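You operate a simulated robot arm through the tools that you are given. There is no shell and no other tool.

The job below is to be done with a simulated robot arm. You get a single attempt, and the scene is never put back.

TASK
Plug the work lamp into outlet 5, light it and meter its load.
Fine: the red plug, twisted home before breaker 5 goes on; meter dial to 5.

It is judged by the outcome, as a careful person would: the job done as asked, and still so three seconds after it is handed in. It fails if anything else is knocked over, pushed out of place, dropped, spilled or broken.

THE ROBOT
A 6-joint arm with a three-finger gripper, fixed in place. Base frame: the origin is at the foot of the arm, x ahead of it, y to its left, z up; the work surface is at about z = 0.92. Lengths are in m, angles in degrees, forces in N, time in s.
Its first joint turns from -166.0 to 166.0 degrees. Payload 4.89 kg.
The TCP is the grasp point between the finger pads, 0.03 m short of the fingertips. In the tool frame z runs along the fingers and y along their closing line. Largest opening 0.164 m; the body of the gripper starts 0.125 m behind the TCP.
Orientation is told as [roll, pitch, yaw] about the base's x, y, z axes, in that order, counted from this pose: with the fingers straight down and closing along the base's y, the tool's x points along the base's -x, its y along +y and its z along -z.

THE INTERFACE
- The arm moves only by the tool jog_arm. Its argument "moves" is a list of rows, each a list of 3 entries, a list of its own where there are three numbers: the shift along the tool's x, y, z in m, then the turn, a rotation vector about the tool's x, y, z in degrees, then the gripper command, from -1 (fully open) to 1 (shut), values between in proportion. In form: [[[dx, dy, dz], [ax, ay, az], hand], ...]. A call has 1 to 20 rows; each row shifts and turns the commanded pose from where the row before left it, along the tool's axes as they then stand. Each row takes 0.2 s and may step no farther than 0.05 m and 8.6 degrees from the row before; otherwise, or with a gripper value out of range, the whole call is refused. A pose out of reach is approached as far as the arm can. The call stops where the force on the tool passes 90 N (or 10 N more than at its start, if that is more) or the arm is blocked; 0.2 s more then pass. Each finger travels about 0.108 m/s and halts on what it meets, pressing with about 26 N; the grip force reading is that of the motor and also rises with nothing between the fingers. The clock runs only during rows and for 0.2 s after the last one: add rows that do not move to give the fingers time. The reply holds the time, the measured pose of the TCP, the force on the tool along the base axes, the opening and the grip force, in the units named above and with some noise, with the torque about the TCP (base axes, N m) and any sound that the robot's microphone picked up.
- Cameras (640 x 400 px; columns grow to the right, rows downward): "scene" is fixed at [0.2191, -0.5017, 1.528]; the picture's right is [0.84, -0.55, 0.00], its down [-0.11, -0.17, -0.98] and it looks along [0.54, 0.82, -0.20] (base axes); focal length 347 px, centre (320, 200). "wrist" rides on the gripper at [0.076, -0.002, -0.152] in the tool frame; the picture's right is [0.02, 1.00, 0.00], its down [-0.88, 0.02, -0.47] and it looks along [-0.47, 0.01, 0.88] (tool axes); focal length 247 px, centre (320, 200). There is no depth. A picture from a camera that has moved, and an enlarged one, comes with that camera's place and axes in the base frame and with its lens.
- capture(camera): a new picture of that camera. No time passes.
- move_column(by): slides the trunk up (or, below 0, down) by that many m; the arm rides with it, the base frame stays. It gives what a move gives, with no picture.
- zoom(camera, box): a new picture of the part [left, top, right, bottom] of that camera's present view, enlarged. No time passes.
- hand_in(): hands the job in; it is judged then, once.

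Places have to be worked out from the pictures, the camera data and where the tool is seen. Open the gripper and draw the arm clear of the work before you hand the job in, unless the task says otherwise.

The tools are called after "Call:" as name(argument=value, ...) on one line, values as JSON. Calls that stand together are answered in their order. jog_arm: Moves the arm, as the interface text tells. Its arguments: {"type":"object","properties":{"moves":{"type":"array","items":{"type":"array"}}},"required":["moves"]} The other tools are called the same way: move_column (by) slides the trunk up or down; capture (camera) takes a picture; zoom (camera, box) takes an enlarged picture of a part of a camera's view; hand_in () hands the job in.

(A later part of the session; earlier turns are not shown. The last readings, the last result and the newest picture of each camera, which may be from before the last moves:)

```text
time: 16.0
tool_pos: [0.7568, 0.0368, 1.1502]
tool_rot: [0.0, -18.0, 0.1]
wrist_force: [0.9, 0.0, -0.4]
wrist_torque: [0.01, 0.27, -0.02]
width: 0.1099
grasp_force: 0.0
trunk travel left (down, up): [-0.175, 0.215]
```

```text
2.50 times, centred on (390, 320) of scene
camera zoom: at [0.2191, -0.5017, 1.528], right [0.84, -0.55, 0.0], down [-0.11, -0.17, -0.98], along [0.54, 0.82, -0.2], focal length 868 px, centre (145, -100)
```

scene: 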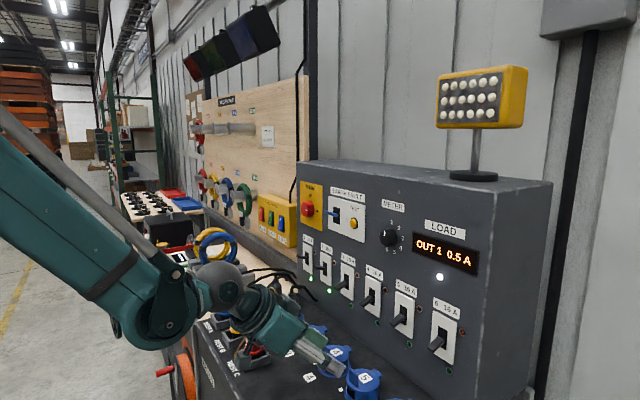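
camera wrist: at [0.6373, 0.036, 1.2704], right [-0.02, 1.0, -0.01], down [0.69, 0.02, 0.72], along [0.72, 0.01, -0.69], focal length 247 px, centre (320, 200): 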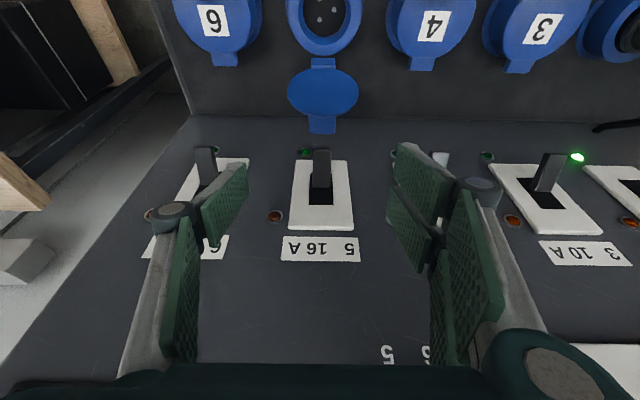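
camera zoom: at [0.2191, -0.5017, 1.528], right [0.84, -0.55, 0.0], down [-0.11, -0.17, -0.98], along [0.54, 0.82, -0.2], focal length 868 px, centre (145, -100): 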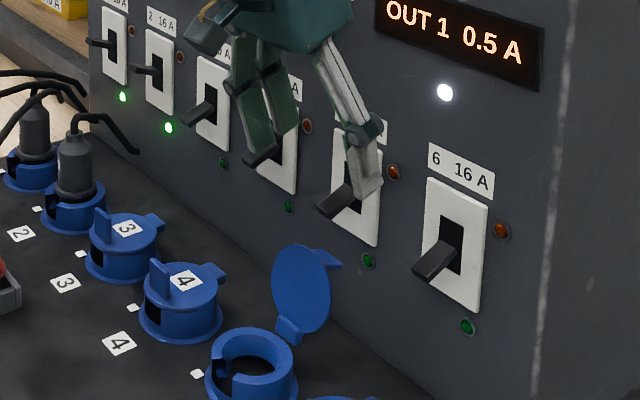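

The lid stands open, and levers remain as before. I retreat backward and up, then straighten the tool to vertical for a top view of the open outlet 5.

Call:
jog_arm(moves=[[[0.0366, 0, -0.0329], [0, 0, 0], -0.34], [[0.0366, 0, -0.0329], [0, 0, 0], -0.34], [[0.0366, 0, -0.0329], [0, 0, 0], -0.34], [[0.02, 0, -0.03], [0, 6, 0], -0.34], [[0.02, 0, -0.02], [0, 6, 0], -0.34], [[0.02, 0, 0], [0, 6, 0], -0.34], [[0, 0, 0], [0, 0, 0], -0.34]])

Call:
capture(camera="wrist")

Call:
capture(camera="scene")

```text
time: 17.6
tool_pos: [0.5488, 0.0382, 1.2434]
tool_rot: [0.0, 0.1, -0.1]
wrist_force: [0.3, -0.3, -0.3]
wrist_torque: [0.02, 0.04, -0.03]
width: 0.11
grasp_force: 0.1
trunk travel left (down, up): [-0.175, 0.215]
```

```text
taken
camera wrist: at [0.4712, 0.0368, 1.3961], right [-0.02, 1.0, 0.0], down [0.88, 0.02, 0.47], along [0.47, 0.01, -0.88], focal length 247 px, centre (320, 200)
```

wrist: 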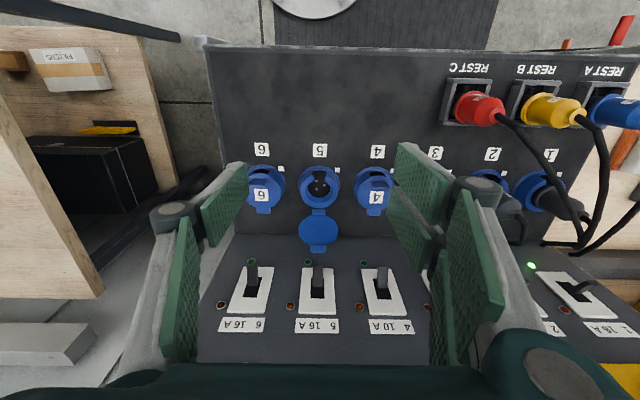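

```text
taken
```

scene: 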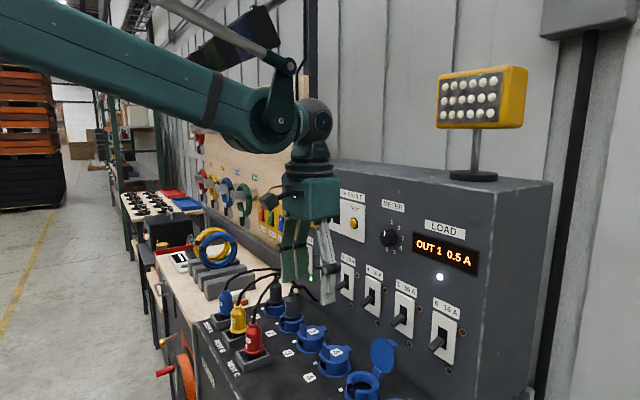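

Good top view. I zoom in on the open outlet 5 to see its keyway and get its centre.

Call:
zoom(camera="wrist", box=[270, 140, 370, 260])

Call:
zoom(camera="scene", box=[320, 330, 416, 400])

Call:
zoom(camera="wrist", box=[430, 60, 560, 150])

```text
3.33 times, centred on (320, 200) of wrist
camera zoom: at [0.4712, 0.0368, 1.3961], right [-0.02, 1.0, 0.0], down [0.88, 0.02, 0.47], along [0.47, 0.01, -0.88], focal length 823 px, centre (320, 200)
```

zoom: 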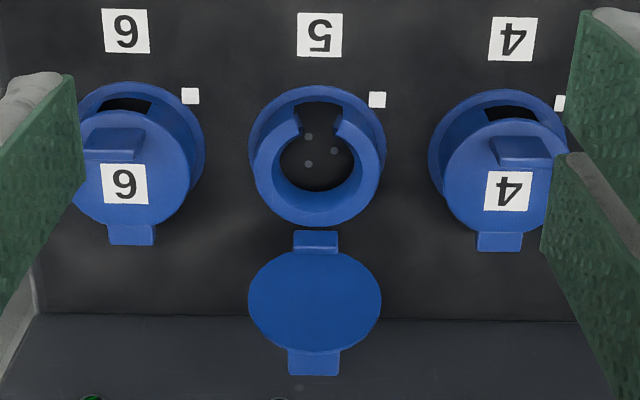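

```text
5.71 times, centred on (368, 365) of scene
camera zoom: at [0.2191, -0.5017, 1.528], right [0.84, -0.55, 0.0], down [-0.11, -0.17, -0.98], along [0.54, 0.82, -0.2], focal length 1983 px, centre (46, -743)
```

zoom: 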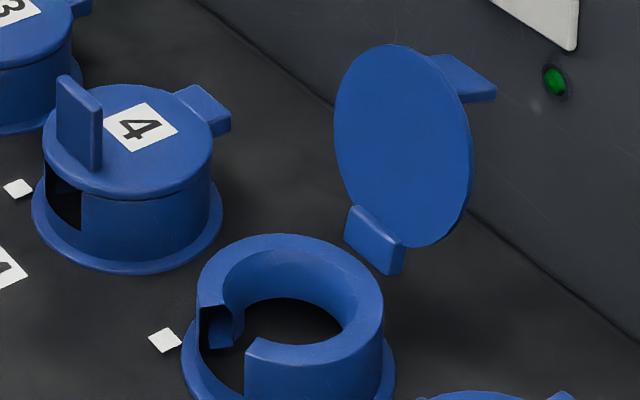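

```text
4.44 times, centred on (495, 105) of wrist
camera zoom: at [0.4712, 0.0368, 1.3961], right [-0.02, 1.0, 0.0], down [0.88, 0.02, 0.47], along [0.47, 0.01, -0.88], focal length 1098 px, centre (-458, 622)
```

zoom: 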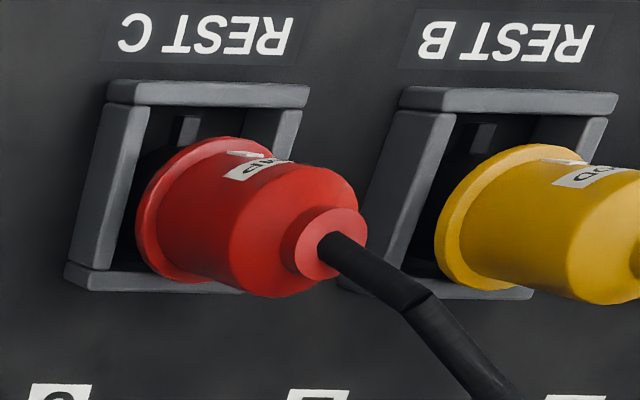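

The outlet has a bayonet J-slot opening at −x running toward the +y mark, so insert with the mark to −x, then twist clockwise (from above) ~45°. Now I hover over the red plug (≈0.525, 0.287) and yaw the gripper +45° so the cable (heading +x+y) exits between the fingers.

Call:
jog_arm(moves=[[[0.004, 0.0415, 0], [0, 0, 0], -0.34], [[0.004, 0.0415, 0], [0, 0, 0], -0.34], [[0.004, 0.0415, 0], [0, 0, 0], -0.34], [[0.004, 0.0415, 0], [0, 0, 0], -0.34], [[0.004, 0.0415, 0], [0, 0, 0], -0.34], [[0.004, 0.0415, 0], [0, 0, 0], -0.34], [[0, 0, 0], [0, 0, -7.5], -0.34], [[0, 0, 0], [0, 0, -7.5], -0.34], [[0, 0, 0], [0, 0, -7.5], -0.34], [[0, 0, 0], [0, 0, -7.5], -0.34], [[0, 0, 0], [0, 0, -7.5], -0.34], [[0, 0, 0], [0, 0, -7.5], -0.34]])

Call:
capture(camera="wrist")

Call:
capture(camera="scene")

```text
time: 20.2
tool_pos: [0.5249, 0.2852, 1.243]
tool_rot: [0.0, -0.1, 45.1]
wrist_force: [-0.1, -0.1, 0.4]
wrist_torque: [-0.02, 0.01, -0.02]
width: 0.1097
grasp_force: 0.1
trunk travel left (down, up): [-0.175, 0.215]
```

```text
taken
camera wrist: at [0.4717, 0.232, 1.3957], right [-0.72, 0.69, 0.0], down [0.61, 0.64, 0.47], along [0.33, 0.34, -0.88], focal length 247 px, centre (320, 200)
```

wrist: 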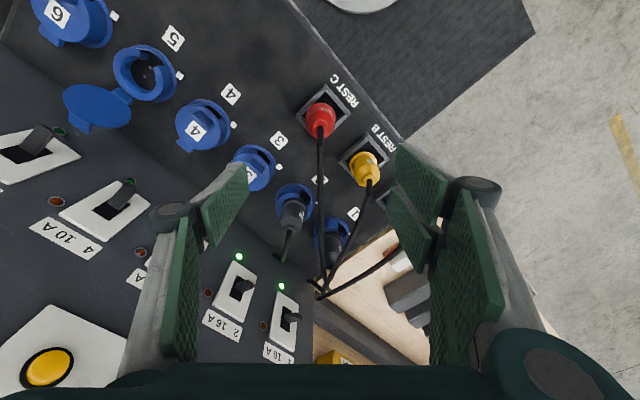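

```text
taken
```

scene: 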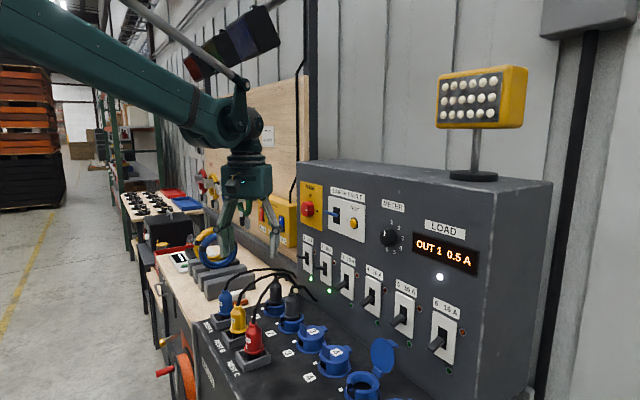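

The plug appears nearly on the tool axis (the axis projects to col 320, rows ≈118–127). I zoom in to check the alignment.

Call:
zoom(camera="wrist", box=[280, 70, 380, 170])

```text
4.00 times, centred on (330, 120) of wrist
camera zoom: at [0.4717, 0.232, 1.3957], right [-0.72, 0.69, 0.0], down [0.61, 0.64, 0.47], along [0.33, 0.34, -0.88], focal length 988 px, centre (280, 520)
```

zoom: 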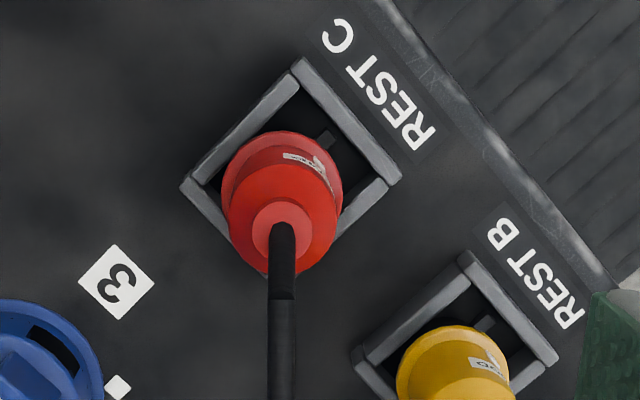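

The plug lies right on the tool axis: centre (0.525, 0.285); outlet 5 centre works out to about (0.687, 0.039). I descend over the red plug to TCP z≈1.02 with an 80 mm opening and check.

Call:
jog_arm(moves=[[[0, 0, 0.04], [0, 0, 0], 0.02], [[0, 0, 0.04], [0, 0, 0], 0.02], [[0, 0, 0.04], [0, 0, 0], 0.02], [[0, 0, 0.04], [0, 0, 0], 0.02], [[0, 0, 0.04], [0, 0, 0], 0.02], [[0, 0, 0.023], [0, 0, 0], 0.02]])

Call:
zoom(camera="wrist", box=[240, 40, 400, 200])

Call:
zoom(camera="scene", box=[205, 270, 305, 380])

```text
time: 21.6
tool_pos: [0.5246, 0.2866, 1.0223]
tool_rot: [0.0, 0.0, 45.0]
wrist_force: [-0.6, -0.5, -0.6]
wrist_torque: [0.05, -0.07, 0.0]
width: 0.08
grasp_force: 0.1
trunk travel left (down, up): [-0.175, 0.215]
```

```text
2.50 times, centred on (320, 120) of wrist
camera zoom: at [0.4719, 0.2312, 1.1739], right [-0.72, 0.69, 0.0], down [0.61, 0.64, 0.47], along [0.33, 0.34, -0.88], focal length 617 px, centre (320, 400)
```

zoom: 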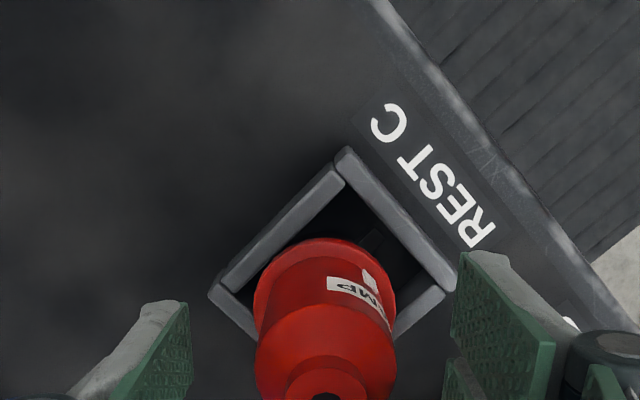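

```text
3.64 times, centred on (255, 325) of scene
camera zoom: at [0.2191, -0.5017, 1.528], right [0.84, -0.55, 0.0], down [-0.11, -0.17, -0.98], along [0.54, 0.82, -0.2], focal length 1262 px, centre (556, -254)
```

zoom: 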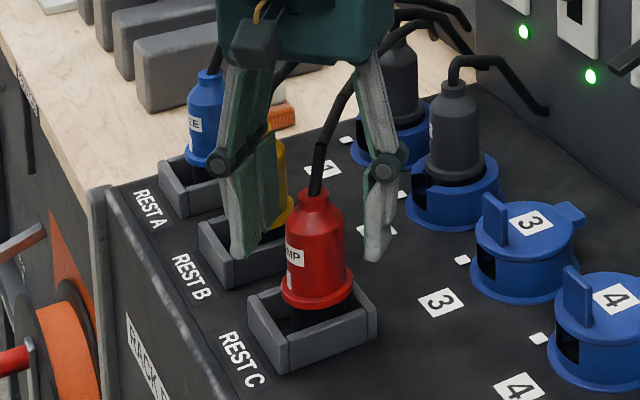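

The fingers straddle the plug symmetrically with the cable between them. I descend another 2 cm and close gently on the plug body.

Call:
jog_arm(moves=[[[0, 0, 0.02], [0, 0, 0], 0.02], [[0, 0, 0], [0, 0, 0], 0.3], [[0, 0, 0], [0, 0, 0], 0.55], [[0, 0, 0], [0, 0, 0], 0.6], [[0, 0, 0], [0, 0, 0], 0.6]])

Call:
zoom(camera="wrist", box=[240, 40, 400, 200])

Call:
zoom(camera="scene", box=[205, 270, 305, 380])

```text
time: 22.8
tool_pos: [0.5253, 0.2858, 1.002]
tool_rot: [0.0, 0.1, 44.9]
wrist_force: [-0.1, -0.1, 0.4]
wrist_torque: [-0.03, -0.02, 0.02]
width: 0.04
grasp_force: 25.8
trunk travel left (down, up): [-0.175, 0.215]
```

```text
2.50 times, centred on (320, 120) of wrist
camera zoom: at [0.472, 0.2315, 1.1542], right [-0.72, 0.69, 0.0], down [0.61, 0.64, 0.47], along [0.33, 0.34, -0.88], focal length 617 px, centre (320, 400)
```

zoom: 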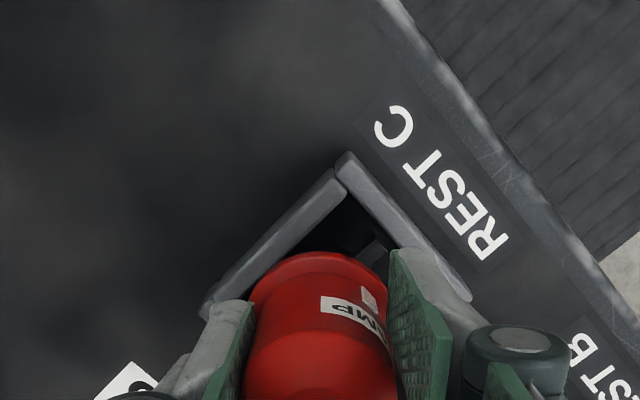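

```text
3.64 times, centred on (255, 325) of scene
camera zoom: at [0.2191, -0.5017, 1.528], right [0.84, -0.55, 0.0], down [-0.11, -0.17, -0.98], along [0.54, 0.82, -0.2], focal length 1262 px, centre (556, -254)
```

zoom: 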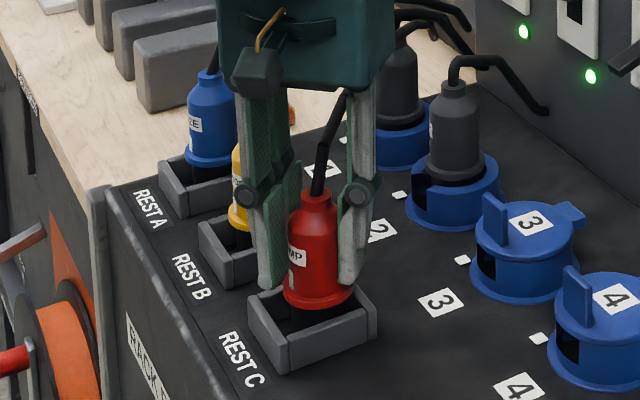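

Gripped cleanly (40 mm, 26 N, no side load). I lift the plug straight up 10 cm out of the rest.

Call:
jog_arm(moves=[[[0, 0, -0.015], [0, 0, 0], 0.7], [[0, 0, -0.02], [0, 0, 0], 0.7], [[0, 0, -0.02], [0, 0, 0], 0.7], [[0, 0, -0.025], [0, 0, 0], 0.7], [[0, 0, -0.025], [0, 0, 0], 0.7]])

Call:
capture(camera="wrist")

Call:
zoom(camera="scene", box=[205, 230, 335, 380])

```text
time: 24.0
tool_pos: [0.5261, 0.2861, 1.1069]
tool_rot: [0.0, 0.0, 45.1]
wrist_force: [1.0, 1.1, -2.2]
wrist_torque: [-0.04, 0.04, 0.04]
width: 0.04
grasp_force: 26.1
trunk travel left (down, up): [-0.175, 0.215]
```

```text
taken
camera wrist: at [0.473, 0.2311, 1.2593], right [-0.72, 0.69, 0.0], down [0.61, 0.64, 0.47], along [0.33, 0.34, -0.88], focal length 247 px, centre (320, 200)
```

wrist: 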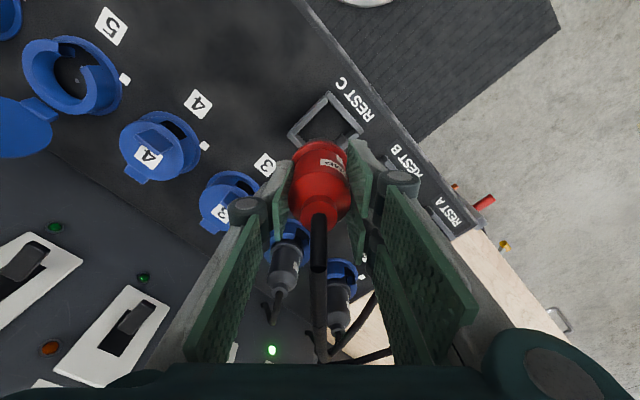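

```text
2.67 times, centred on (270, 305) of scene
camera zoom: at [0.2191, -0.5017, 1.528], right [0.84, -0.55, 0.0], down [-0.11, -0.17, -0.98], along [0.54, 0.82, -0.2], focal length 926 px, centre (453, -80)
```

zoom: 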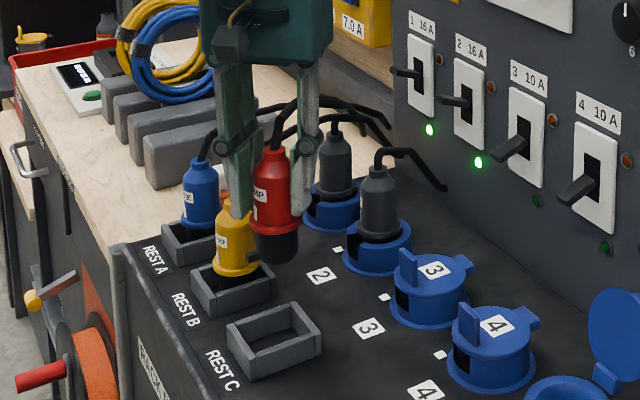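

The plug is out of the rest. I zoom in on its lower part to see the key/lug direction.

Call:
zoom(camera="scene", box=[260, 270, 330, 340])

Call:
zoom(camera="wrist", box=[270, 110, 370, 210])

```text
5.71 times, centred on (295, 305) of scene
camera zoom: at [0.2191, -0.5017, 1.528], right [0.84, -0.55, 0.0], down [-0.11, -0.17, -0.98], along [0.54, 0.82, -0.2], focal length 1983 px, centre (463, -400)
```

zoom: 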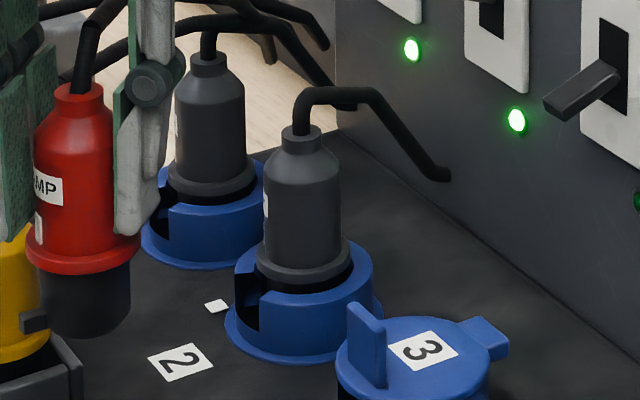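

```text
4.00 times, centred on (320, 160) of wrist
camera zoom: at [0.473, 0.2311, 1.2593], right [-0.72, 0.69, 0.0], down [0.61, 0.64, 0.47], along [0.33, 0.34, -0.88], focal length 988 px, centre (320, 360)
```

zoom: 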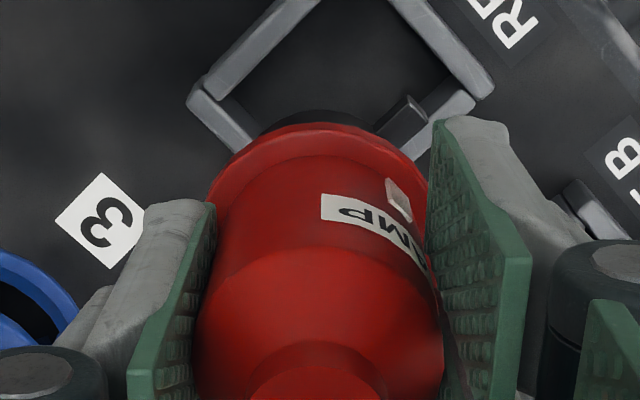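

The lug points exactly to −x, matching outlet 5's slot. I raise a bit and carry the plug over to above outlet 5, keeping 3+ cm above the other lids' fins.

Call:
jog_arm(moves=[[[0, 0, -0.03], [0, 0, 0], 0.7], [[0.0076, -0.036, 0], [0, 0, 0], 0.7], [[0.0076, -0.036, 0], [0, 0, 0], 0.7], [[0.0076, -0.036, 0], [0, 0, 0], 0.7], [[0.0076, -0.036, 0], [0, 0, 0], 0.7], [[0.0076, -0.036, 0], [0, 0, 0], 0.7], [[0.0076, -0.036, 0], [0, 0, 0], 0.7], [[0.0076, -0.036, 0], [0, 0, 0], 0.7], [[0.0076, -0.0365, 0], [0, 0, 0], 0.7], [[0, 0, 0], [0, 0, 0], 0.7]])

Call:
capture(camera="wrist")

Call:
capture(camera="scene")

```text
time: 26.2
tool_pos: [0.6863, 0.0402, 1.1379]
tool_rot: [-0.1, 0.1, 45.0]
wrist_force: [0.9, 0.2, -1.4]
wrist_torque: [-0.01, 0.1, -0.02]
width: 0.0399
grasp_force: 25.8
trunk travel left (down, up): [-0.175, 0.215]
```

```text
taken
camera wrist: at [0.6338, -0.0135, 1.2895], right [-0.72, 0.69, 0.0], down [0.61, 0.64, 0.47], along [0.33, 0.34, -0.88], focal length 247 px, centre (320, 200)
```

wrist: 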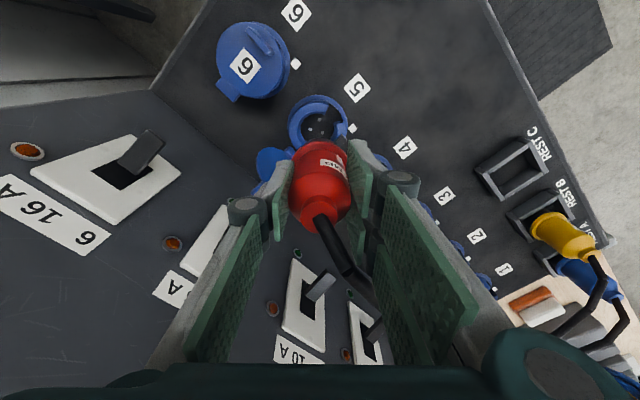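

```text
taken
```

scene: 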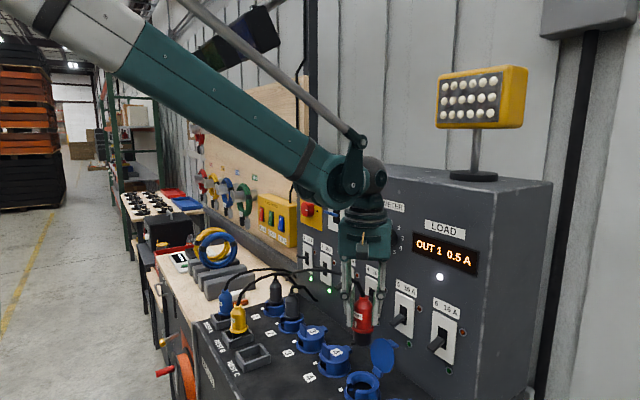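

The plug hangs above outlet 5 with little cable force. I zoom in on both views to check the xy alignment with the bore.

Call:
zoom(camera="wrist", box=[260, 70, 380, 190])

Call:
zoom(camera="scene", box=[315, 290, 425, 400])

```text
3.33 times, centred on (320, 130) of wrist
camera zoom: at [0.6338, -0.0135, 1.2895], right [-0.72, 0.69, 0.0], down [0.61, 0.64, 0.47], along [0.33, 0.34, -0.88], focal length 823 px, centre (320, 433)
```

zoom: 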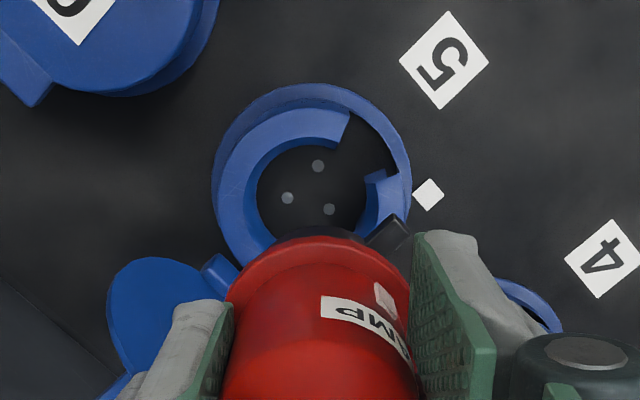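

```text
3.64 times, centred on (370, 345) of scene
camera zoom: at [0.2191, -0.5017, 1.528], right [0.84, -0.55, 0.0], down [-0.11, -0.17, -0.98], along [0.54, 0.82, -0.2], focal length 1262 px, centre (138, -327)
```

zoom: 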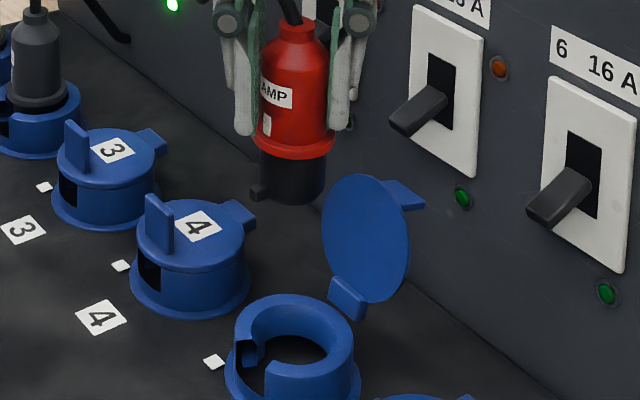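

I need a more accurate bore centre, so I zoom tighter on the outlet from the wrist camera.

Call:
zoom(camera="wrist", box=[280, 88, 360, 148])

Call:
zoom(camera="scene", box=[330, 310, 410, 400])

```text
6.67 times, centred on (320, 118) of wrist
camera zoom: at [0.6338, -0.0135, 1.2895], right [-0.72, 0.69, 0.0], down [0.61, 0.64, 0.47], along [0.33, 0.34, -0.88], focal length 1646 px, centre (320, 747)
```

zoom: 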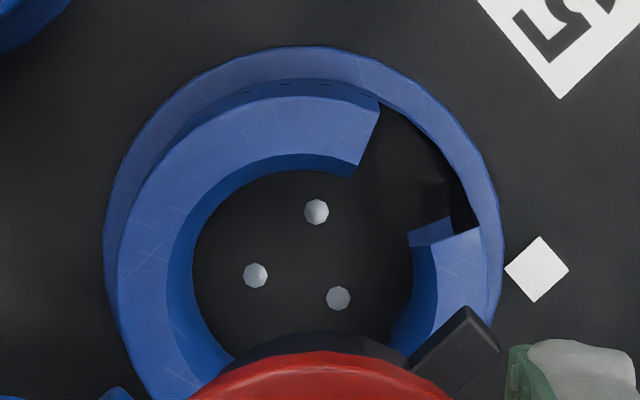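

```text
4.44 times, centred on (370, 355) of scene
camera zoom: at [0.2191, -0.5017, 1.528], right [0.84, -0.55, 0.0], down [-0.11, -0.17, -0.98], along [0.54, 0.82, -0.2], focal length 1542 px, centre (98, -489)
```

zoom: 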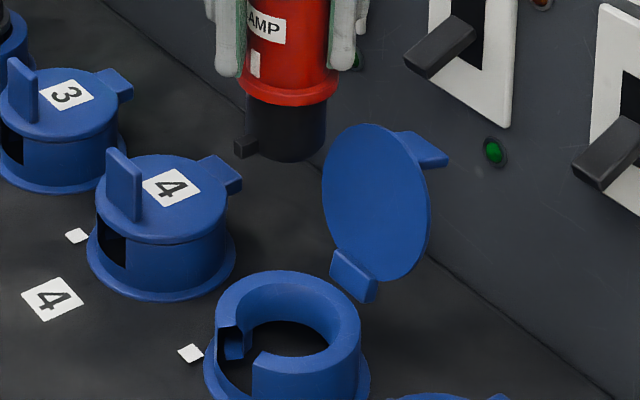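

Both cameras agree that the outlet is offset about (0, −5 mm) from the plug axis. I shift by that, and descend to about 1 cm above the collar for another check.

Call:
jog_arm(moves=[[[0.0034, -0.0039, 0], [0, 0, 0], 0.7], [[0, 0, 0.03], [0, 0, 0], 0.7], [[0, 0, 0.03], [0, 0, 0], 0.7], [[0, 0, 0.022], [0, 0, 0], 0.7], [[0, 0, 0], [0, 0, 0], 0.7]])

Call:
zoom(camera="wrist", box=[260, 60, 380, 160])

Call:
zoom(camera="scene", box=[330, 310, 410, 400])

```text
time: 27.4
tool_pos: [0.686, 0.0346, 1.0544]
tool_rot: [0.0, 0.1, 45.0]
wrist_force: [-0.1, -0.2, -1.6]
wrist_torque: [-0.01, 0.02, 0.02]
width: 0.0404
grasp_force: 25.9
trunk travel left (down, up): [-0.175, 0.215]
```

```text
4.00 times, centred on (320, 110) of wrist
camera zoom: at [0.6326, -0.0199, 1.2061], right [-0.72, 0.69, 0.0], down [0.61, 0.64, 0.47], along [0.33, 0.34, -0.88], focal length 988 px, centre (320, 560)
```

zoom: 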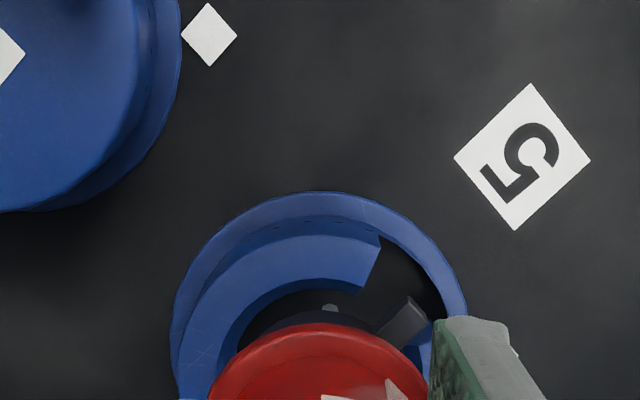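

```text
4.44 times, centred on (370, 355) of scene
camera zoom: at [0.2191, -0.5017, 1.528], right [0.84, -0.55, 0.0], down [-0.11, -0.17, -0.98], along [0.54, 0.82, -0.2], focal length 1542 px, centre (98, -489)
```

zoom: 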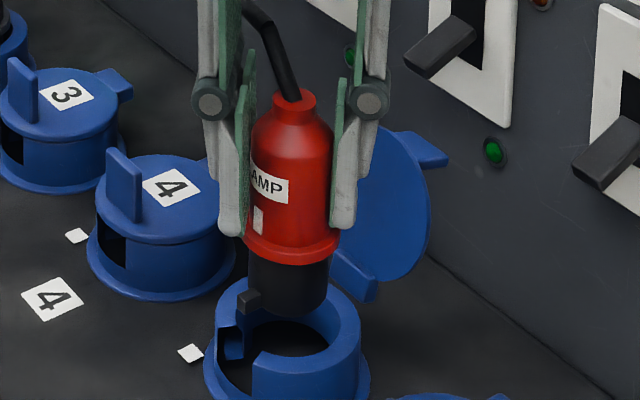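

Scene view shows good lateral alignment. I zoom tighter in the wrist view to verify the depth direction (lug vs. notch).

Call:
zoom(camera="wrist", box=[290, 100, 370, 160])

Call:
zoom(camera="scene", box=[340, 350, 400, 400])

```text
6.67 times, centred on (330, 130) of wrist
camera zoom: at [0.6326, -0.0199, 1.2061], right [-0.72, 0.69, 0.0], down [0.61, 0.64, 0.47], along [0.33, 0.34, -0.88], focal length 1646 px, centre (253, 667)
```

zoom: 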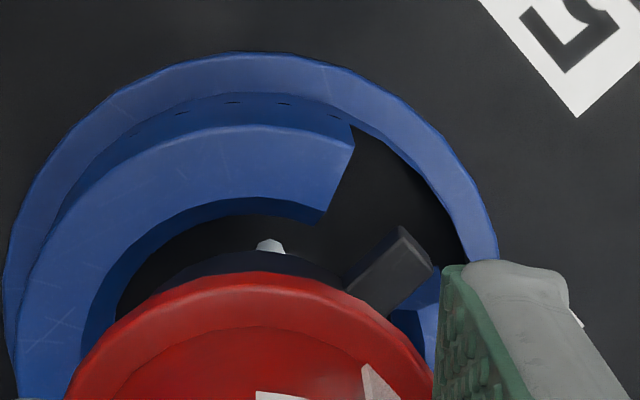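

```text
8.00 times, centred on (370, 375) of scene
camera zoom: at [0.2191, -0.5017, 1.528], right [0.84, -0.55, 0.0], down [-0.11, -0.17, -0.98], along [0.54, 0.82, -0.2], focal length 2776 px, centre (-80, -1200)
```

zoom: 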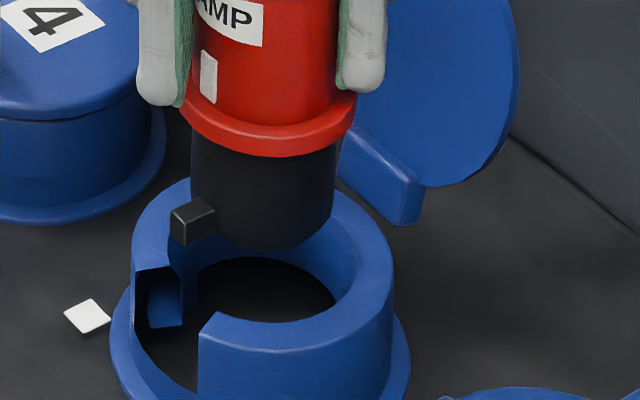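

The insert (41 mm) has several mm of clearance in the bore, and the lug lines up with the notch. I lower gently in small steps and watch the force.

Call:
jog_arm(moves=[[[0, 0, 0.008], [0, 0, 0], 0.7], [[0, 0, 0.008], [0, 0, 0], 0.7], [[0, 0, 0.006], [0, 0, 0], 0.7]])

Call:
zoom(camera="wrist", box=[270, 90, 370, 190])

Call:
zoom(camera="scene", box=[340, 350, 400, 400])

```text
time: 28.2
tool_pos: [0.6857, 0.0349, 1.0309]
tool_rot: [0.0, 0.0, 45.0]
wrist_force: [-0.2, 0.2, -1.7]
wrist_torque: [0.01, -0.03, 0.0]
width: 0.0402
grasp_force: 26.3
trunk travel left (down, up): [-0.175, 0.215]
```

```text
4.00 times, centred on (320, 140) of wrist
camera zoom: at [0.6326, -0.0199, 1.1839], right [-0.72, 0.69, 0.0], down [0.61, 0.64, 0.47], along [0.33, 0.34, -0.88], focal length 988 px, centre (320, 440)
```

zoom: 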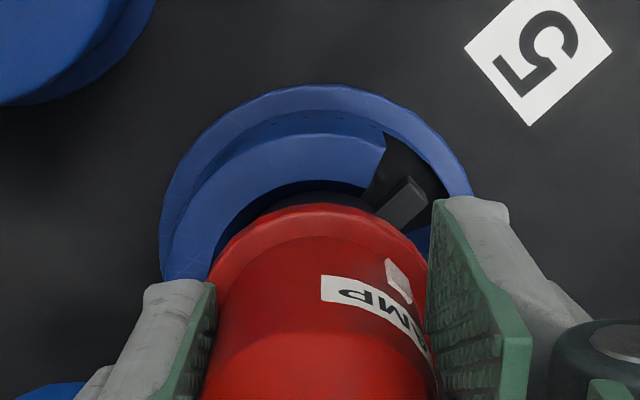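

```text
8.00 times, centred on (370, 375) of scene
camera zoom: at [0.2191, -0.5017, 1.528], right [0.84, -0.55, 0.0], down [-0.11, -0.17, -0.98], along [0.54, 0.82, -0.2], focal length 2776 px, centre (-80, -1200)
```

zoom: 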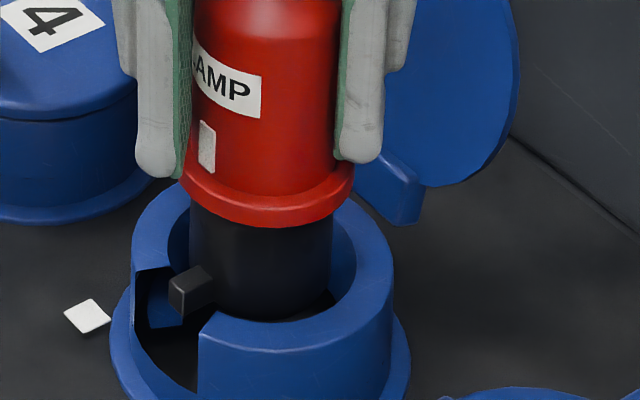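

The insert is inside the bore with equal gaps either side, and the lug is in the notch; no contact force. I keep lowering.

Call:
jog_arm(moves=[[[0, -0.001, 0.007], [0, 0, 0], 0.7], [[0, 0, 0.007], [0, 0, 0], 0.7], [[0, 0, 0.006], [0, 0, 0], 0.7]])

Call:
zoom(camera="wrist", box=[270, 90, 370, 190])

Call:
zoom(camera="scene", box=[340, 350, 400, 400])

```text
time: 29.0
tool_pos: [0.6861, 0.035, 1.011]
tool_rot: [-0.1, 0.0, 45.0]
wrist_force: [8.5, 12.6, 4.3]
wrist_torque: [0.76, -0.55, -0.02]
width: 0.0405
grasp_force: 25.5
trunk travel left (down, up): [-0.175, 0.215]
```

```text
4.00 times, centred on (320, 140) of wrist
camera zoom: at [0.6337, -0.0198, 1.1634], right [-0.72, 0.69, 0.0], down [0.61, 0.64, 0.47], along [0.33, 0.34, -0.88], focal length 988 px, centre (320, 440)
```

zoom: 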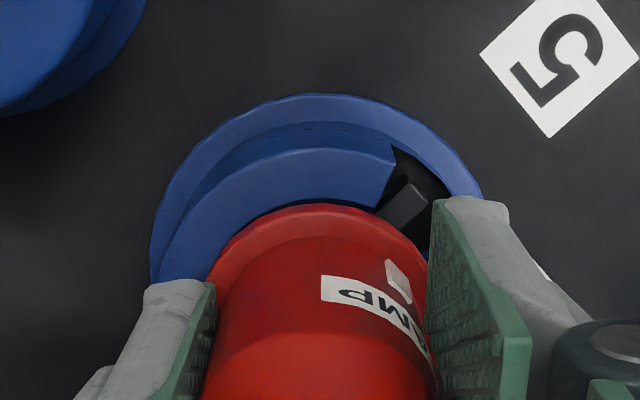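

```text
8.00 times, centred on (370, 375) of scene
camera zoom: at [0.2191, -0.5017, 1.528], right [0.84, -0.55, 0.0], down [-0.11, -0.17, -0.98], along [0.54, 0.82, -0.2], focal length 2776 px, centre (-80, -1200)
```

zoom: 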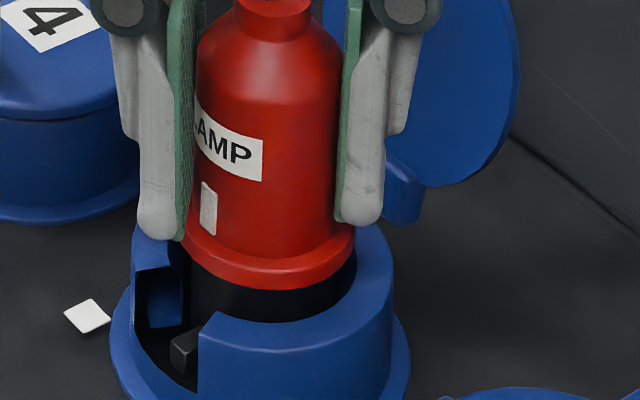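

There's a 15 N side force toward (+x,+y), so the plug is rubbing on the (−x,−y) side of the bore. I back off 2.5 mm in that direction and continue down a little.

Call:
jog_arm(moves=[[[-0.0025, 0, 0], [0, 0, 0], 0.7], [[0, 0, 0.004], [0, 0, 0], 0.7]])

Call:
zoom(camera="scene", box=[340, 350, 400, 400])

```text
time: 29.6
tool_pos: [0.6888, 0.0346, 1.006]
tool_rot: [0.0, -0.1, 45.0]
wrist_force: [0.1, 6.2, 1.3]
wrist_torque: [0.29, -0.03, 0.02]
width: 0.0404
grasp_force: 26.4
trunk travel left (down, up): [-0.175, 0.215]
```

```text
8.00 times, centred on (370, 375) of scene
camera zoom: at [0.2191, -0.5017, 1.528], right [0.84, -0.55, 0.0], down [-0.11, -0.17, -0.98], along [0.54, 0.82, -0.2], focal length 2776 px, centre (-80, -1200)
```

zoom: 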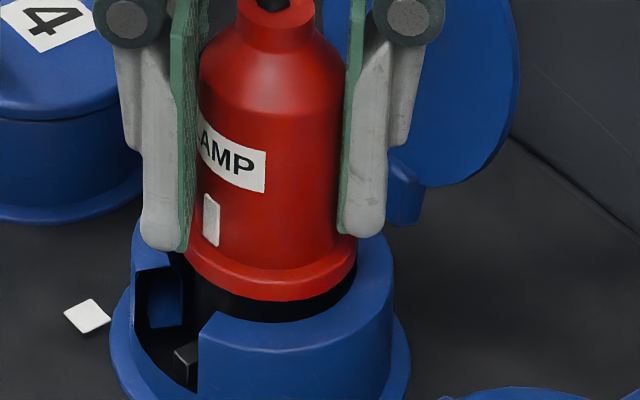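

The side force is mostly gone. I nudge +1.5 mm in y and lower further in small steps until contact.

Call:
jog_arm(moves=[[[-0.0011, 0.0011, 0], [0, 0, 0], 0.7], [[0, 0, 0.004], [0, 0, 0], 0.7], [[0, 0, 0.003], [0, 0, 0], 0.7]])

Call:
zoom(camera="scene", box=[340, 350, 400, 400])

Call:
zoom(camera="wrist", box=[270, 90, 370, 190])

```text
time: 30.4
tool_pos: [0.6894, 0.036, 1.0006]
tool_rot: [0.0, -0.1, 45.0]
wrist_force: [0.5, 1.4, 24.5]
wrist_torque: [0.15, -0.09, 0.02]
width: 0.0405
grasp_force: 25.9
trunk travel left (down, up): [-0.175, 0.215]
```

```text
8.00 times, centred on (370, 375) of scene
camera zoom: at [0.2191, -0.5017, 1.528], right [0.84, -0.55, 0.0], down [-0.11, -0.17, -0.98], along [0.54, 0.82, -0.2], focal length 2776 px, centre (-80, -1200)
```

zoom: 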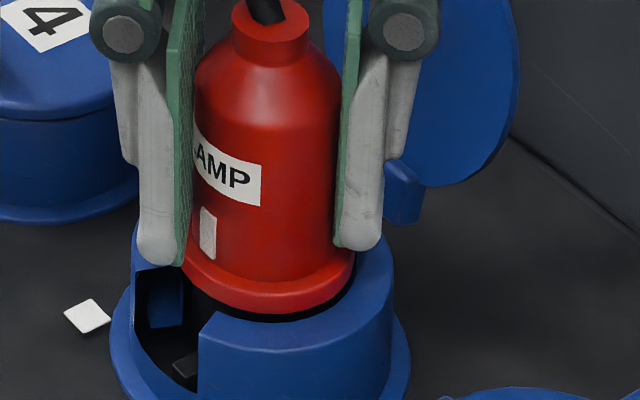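

```text
4.00 times, centred on (320, 140) of wrist
camera zoom: at [0.6351, -0.0181, 1.1536], right [-0.72, 0.69, 0.0], down [0.61, 0.64, 0.47], along [0.33, 0.34, -0.88], focal length 988 px, centre (320, 440)
```

zoom: 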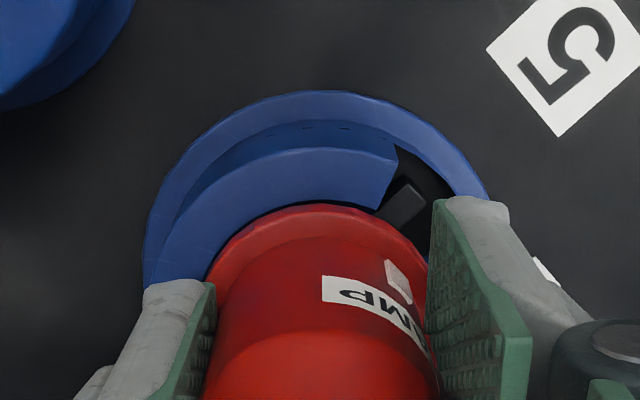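

The plug has bottomed (24.5 N upward, no side load) at the same height it had in its rest, lug at the bottom of the slot. I ease 1 mm and twist clockwise (from above) in small steps, watching torque.

Call:
jog_arm(moves=[[[0, 0, -0.001], [0, 0, 5], 0.8], [[0, 0, 0], [0, 0, 5], 0.8], [[0, 0, 0], [0, 0, 5], 0.8], [[0, 0, 0], [0, 0, 0], 0.8]])

Call:
zoom(camera="scene", box=[340, 350, 400, 400])

Call:
zoom(camera="wrist", box=[270, 90, 370, 190])

```text
time: 31.4
tool_pos: [0.6885, 0.0363, 1.0012]
tool_rot: [0.1, 0.0, 29.9]
wrist_force: [-0.2, -3.4, 5.4]
wrist_torque: [-0.21, 0.12, 0.02]
width: 0.0403
grasp_force: 26.5
trunk travel left (down, up): [-0.175, 0.215]
```

```text
8.00 times, centred on (370, 375) of scene
camera zoom: at [0.2191, -0.5017, 1.528], right [0.84, -0.55, 0.0], down [-0.11, -0.17, -0.98], along [0.54, 0.82, -0.2], focal length 2776 px, centre (-80, -1200)
```

zoom: 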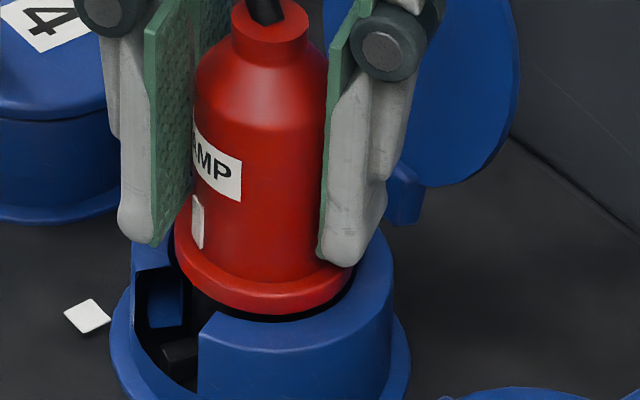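

```text
4.00 times, centred on (320, 140) of wrist
camera zoom: at [0.6222, -0.0023, 1.1536], right [-0.52, 0.86, 0.0], down [0.75, 0.46, 0.47], along [0.4, 0.24, -0.88], focal length 988 px, centre (320, 440)
```

zoom: 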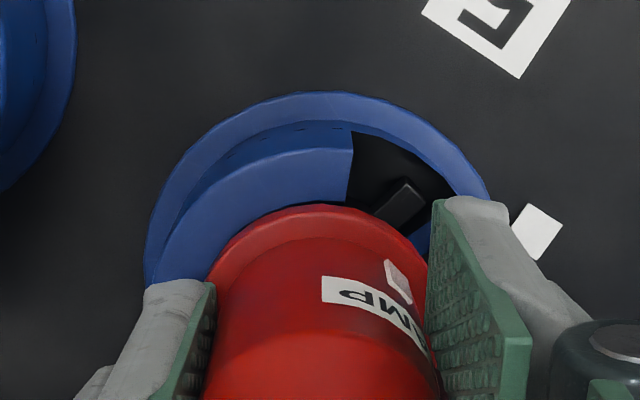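

The plug and lug turn together with the gripper, with negligible torque. I continue the clockwise twist in 5° steps.

Call:
jog_arm(moves=[[[0, 0, 0], [0, 0, 5], 0.8], [[0, 0, 0], [0, 0, 5], 0.8], [[0, 0, 0], [0, 0, 5], 0.8], [[0, 0, 0], [0, 0, 0], 0.8]])

Call:
zoom(camera="scene", box=[340, 350, 400, 400])

Call:
zoom(camera="wrist", box=[270, 90, 370, 190])

```text
time: 32.4
tool_pos: [0.6892, 0.0363, 1.0004]
tool_rot: [0.0, 0.0, 15.0]
wrist_force: [-0.8, 0.3, 2.1]
wrist_torque: [0.06, 0.13, -0.01]
width: 0.0401
grasp_force: 26.4
trunk travel left (down, up): [-0.175, 0.215]
```

```text
8.00 times, centred on (370, 375) of scene
camera zoom: at [0.2191, -0.5017, 1.528], right [0.84, -0.55, 0.0], down [-0.11, -0.17, -0.98], along [0.54, 0.82, -0.2], focal length 2776 px, centre (-80, -1200)
```

zoom: 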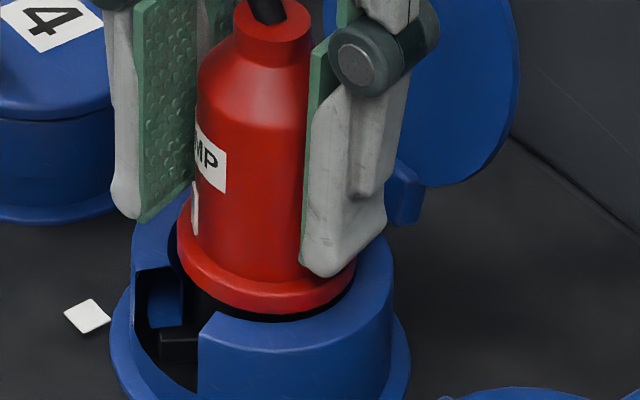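

```text
4.00 times, centred on (320, 140) of wrist
camera zoom: at [0.6147, 0.016, 1.1536], right [-0.28, 0.96, 0.0], down [0.85, 0.25, 0.47], along [0.45, 0.13, -0.88], focal length 988 px, centre (320, 440)
```

zoom: 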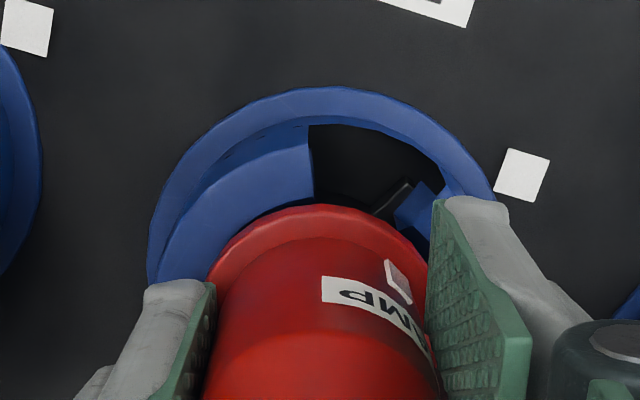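

The lug is sliding under the bayonet overhang. I continue twisting toward the white mark.

Call:
jog_arm(moves=[[[0, 0, 0], [0, 0, 5], 0.8], [[0, 0, 0], [0, 0, 5], 0.8], [[0, 0, 0], [0, 0, 5], 0.8], [[0, 0, 0], [0, 0, 0], 0.8]])

Call:
zoom(camera="scene", box=[340, 350, 400, 400])

Call:
zoom(camera="wrist", box=[270, 90, 370, 190])

```text
time: 33.4
tool_pos: [0.689, 0.0369, 1.0011]
tool_rot: [0.0, -0.1, 0.1]
wrist_force: [-0.5, -1.2, -6.5]
wrist_torque: [-0.03, -0.02, 0.03]
width: 0.04
grasp_force: 26.2
trunk travel left (down, up): [-0.175, 0.215]
```

```text
8.00 times, centred on (370, 375) of scene
camera zoom: at [0.2191, -0.5017, 1.528], right [0.84, -0.55, 0.0], down [-0.11, -0.17, -0.98], along [0.54, 0.82, -0.2], focal length 2776 px, centre (-80, -1200)
```

zoom: 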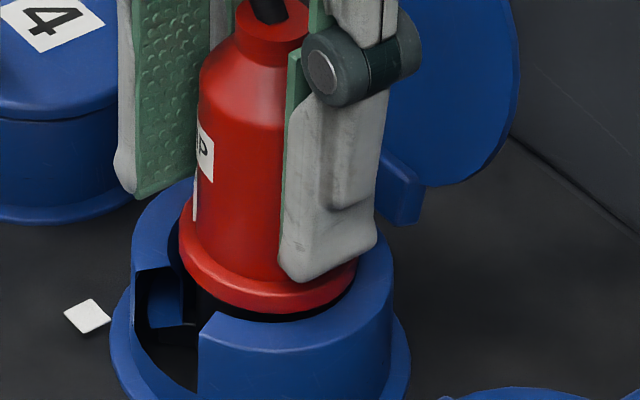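

```text
4.00 times, centred on (320, 140) of wrist
camera zoom: at [0.6122, 0.0359, 1.1537], right [-0.02, 1.0, 0.0], down [0.88, 0.02, 0.47], along [0.47, 0.01, -0.88], focal length 988 px, centre (320, 440)
```

zoom: 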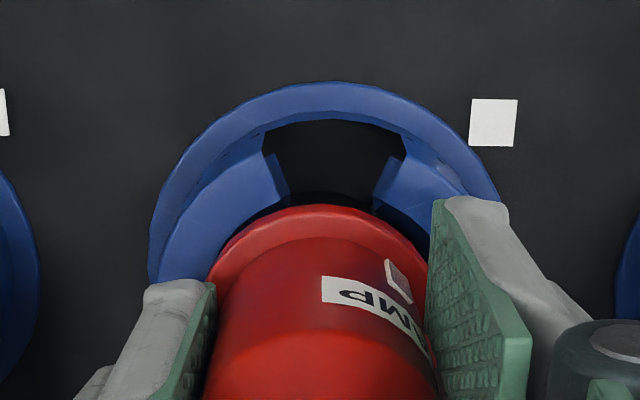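

At 45° the lug is hidden under the collar but there's no end-stop torque yet, and the deck mark sits at roughly 50°. I turn a further 5° and read the torque.

Call:
jog_arm(moves=[[[0, 0, 0], [0, 0, 2.5], 0.8], [[0, 0, 0], [0, 0, 2.5], 0.8], [[0, 0, 0], [0, 0, 0], 0.8]])

Call:
zoom(camera="wrist", box=[270, 90, 370, 190])

```text
time: 34.2
tool_pos: [0.6896, 0.0372, 1.0013]
tool_rot: [0.0, 0.0, -4.9]
wrist_force: [-1.0, 0.0, -4.8]
wrist_torque: [0.01, 0.03, 0.02]
width: 0.0404
grasp_force: 26.0
trunk travel left (down, up): [-0.175, 0.215]
```

```text
4.00 times, centred on (320, 140) of wrist
camera zoom: at [0.6127, 0.0423, 1.1537], right [0.07, 1.0, 0.0], down [0.88, -0.06, 0.47], along [0.47, -0.03, -0.88], focal length 988 px, centre (320, 440)
```

zoom: 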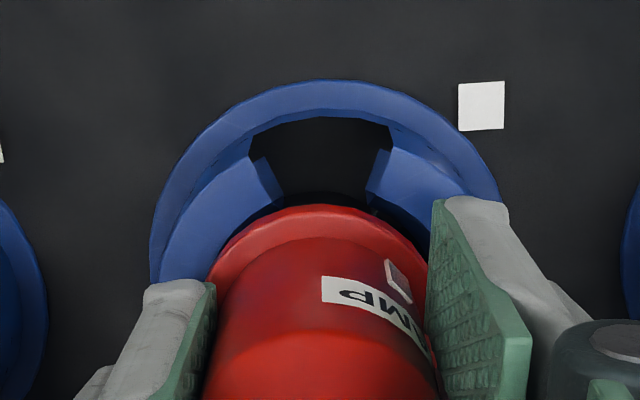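

Still no resistance at 50°. I continue in 2.5° steps to find the end stop (a few newton-metres would show), limiting myself to a few degrees.

Call:
jog_arm(moves=[[[0, 0, 0], [0, 0, 2.5], 0.8], [[0, 0, 0], [0, 0, 0], 0.8]])

Call:
jog_arm(moves=[[[0, 0, 0], [0, 0, 2.5], 0.8], [[0, 0, 0], [0, 0, 0], 0.8]])

Call:
zoom(camera="wrist", box=[270, 90, 370, 190])

```text
time: 34.8
tool_pos: [0.6889, 0.0364, 1.0027]
tool_rot: [0.0, 0.0, -7.5]
wrist_force: [-0.3, 0.2, -5.0]
wrist_torque: [0.0, 0.02, -0.03]
width: 0.0402
grasp_force: 25.8
trunk travel left (down, up): [-0.175, 0.215]
```

```text
time: 35.4
tool_pos: [0.6892, 0.0365, 1.002]
tool_rot: [0.1, 0.0, -10.0]
wrist_force: [1.0, 0.1, -1.1]
wrist_torque: [0.0, -0.04, 0.0]
width: 0.0405
grasp_force: 26.1
trunk travel left (down, up): [-0.175, 0.215]
```

```text
4.00 times, centred on (320, 140) of wrist
camera zoom: at [0.6132, 0.0489, 1.1538], right [0.15, 0.99, 0.0], down [0.87, -0.13, 0.47], along [0.47, -0.07, -0.88], focal length 988 px, centre (320, 440)
```

zoom: 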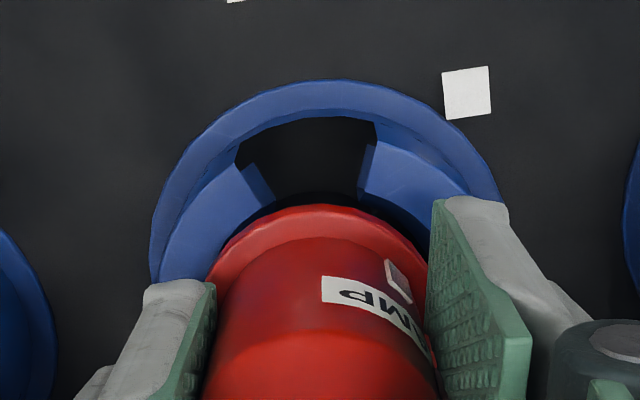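

No end stop yet at 55°; mark and deck square are about aligned. I check two more small steps for the stop, since "home" should be a hard stop.

Call:
jog_arm(moves=[[[0, 0, 0], [0, 0, 2.5], 0.8], [[0, 0, 0], [0, 0, 0], 0.8]])

Call:
jog_arm(moves=[[[0, 0, 0], [0, 0, 2.5], 0.8], [[0, 0, 0], [0, 0, 0], 0.8]])

Call:
zoom(camera="wrist", box=[270, 90, 370, 190])

Call:
zoom(camera="scene", box=[340, 350, 400, 400])

```text
time: 36.0
tool_pos: [0.6885, 0.0362, 1.002]
tool_rot: [0.0, 0.1, -12.5]
wrist_force: [-0.6, -0.9, 4.7]
wrist_torque: [0.02, 0.02, -0.01]
width: 0.0402
grasp_force: 25.9
trunk travel left (down, up): [-0.175, 0.215]
```

```text
time: 36.6
tool_pos: [0.6875, 0.0372, 1.0021]
tool_rot: [0.0, 0.1, -15.0]
wrist_force: [-10.1, -2.5, -8.5]
wrist_torque: [0.03, 0.59, 0.28]
width: 0.0402
grasp_force: 26.2
trunk travel left (down, up): [-0.175, 0.215]
```

```text
4.00 times, centred on (320, 140) of wrist
camera zoom: at [0.6137, 0.0554, 1.1538], right [0.24, 0.97, 0.0], down [0.86, -0.21, 0.47], along [0.46, -0.11, -0.88], focal length 988 px, centre (320, 440)
```

zoom: 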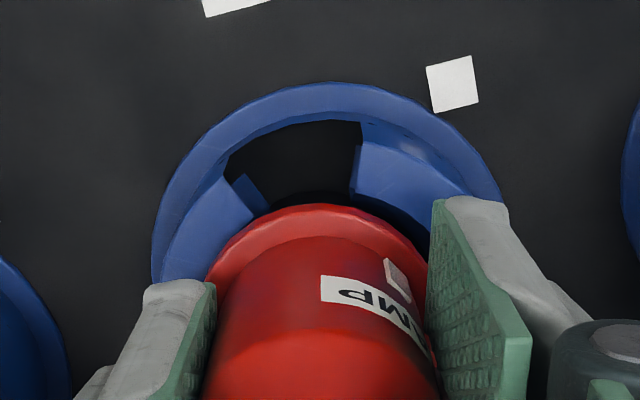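

```text
8.00 times, centred on (370, 375) of scene
camera zoom: at [0.2191, -0.5017, 1.528], right [0.84, -0.55, 0.0], down [-0.11, -0.17, -0.98], along [0.54, 0.82, -0.2], focal length 2776 px, centre (-80, -1200)
```

zoom: 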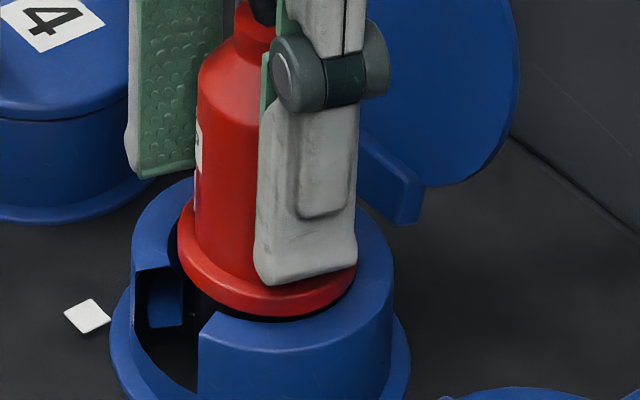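

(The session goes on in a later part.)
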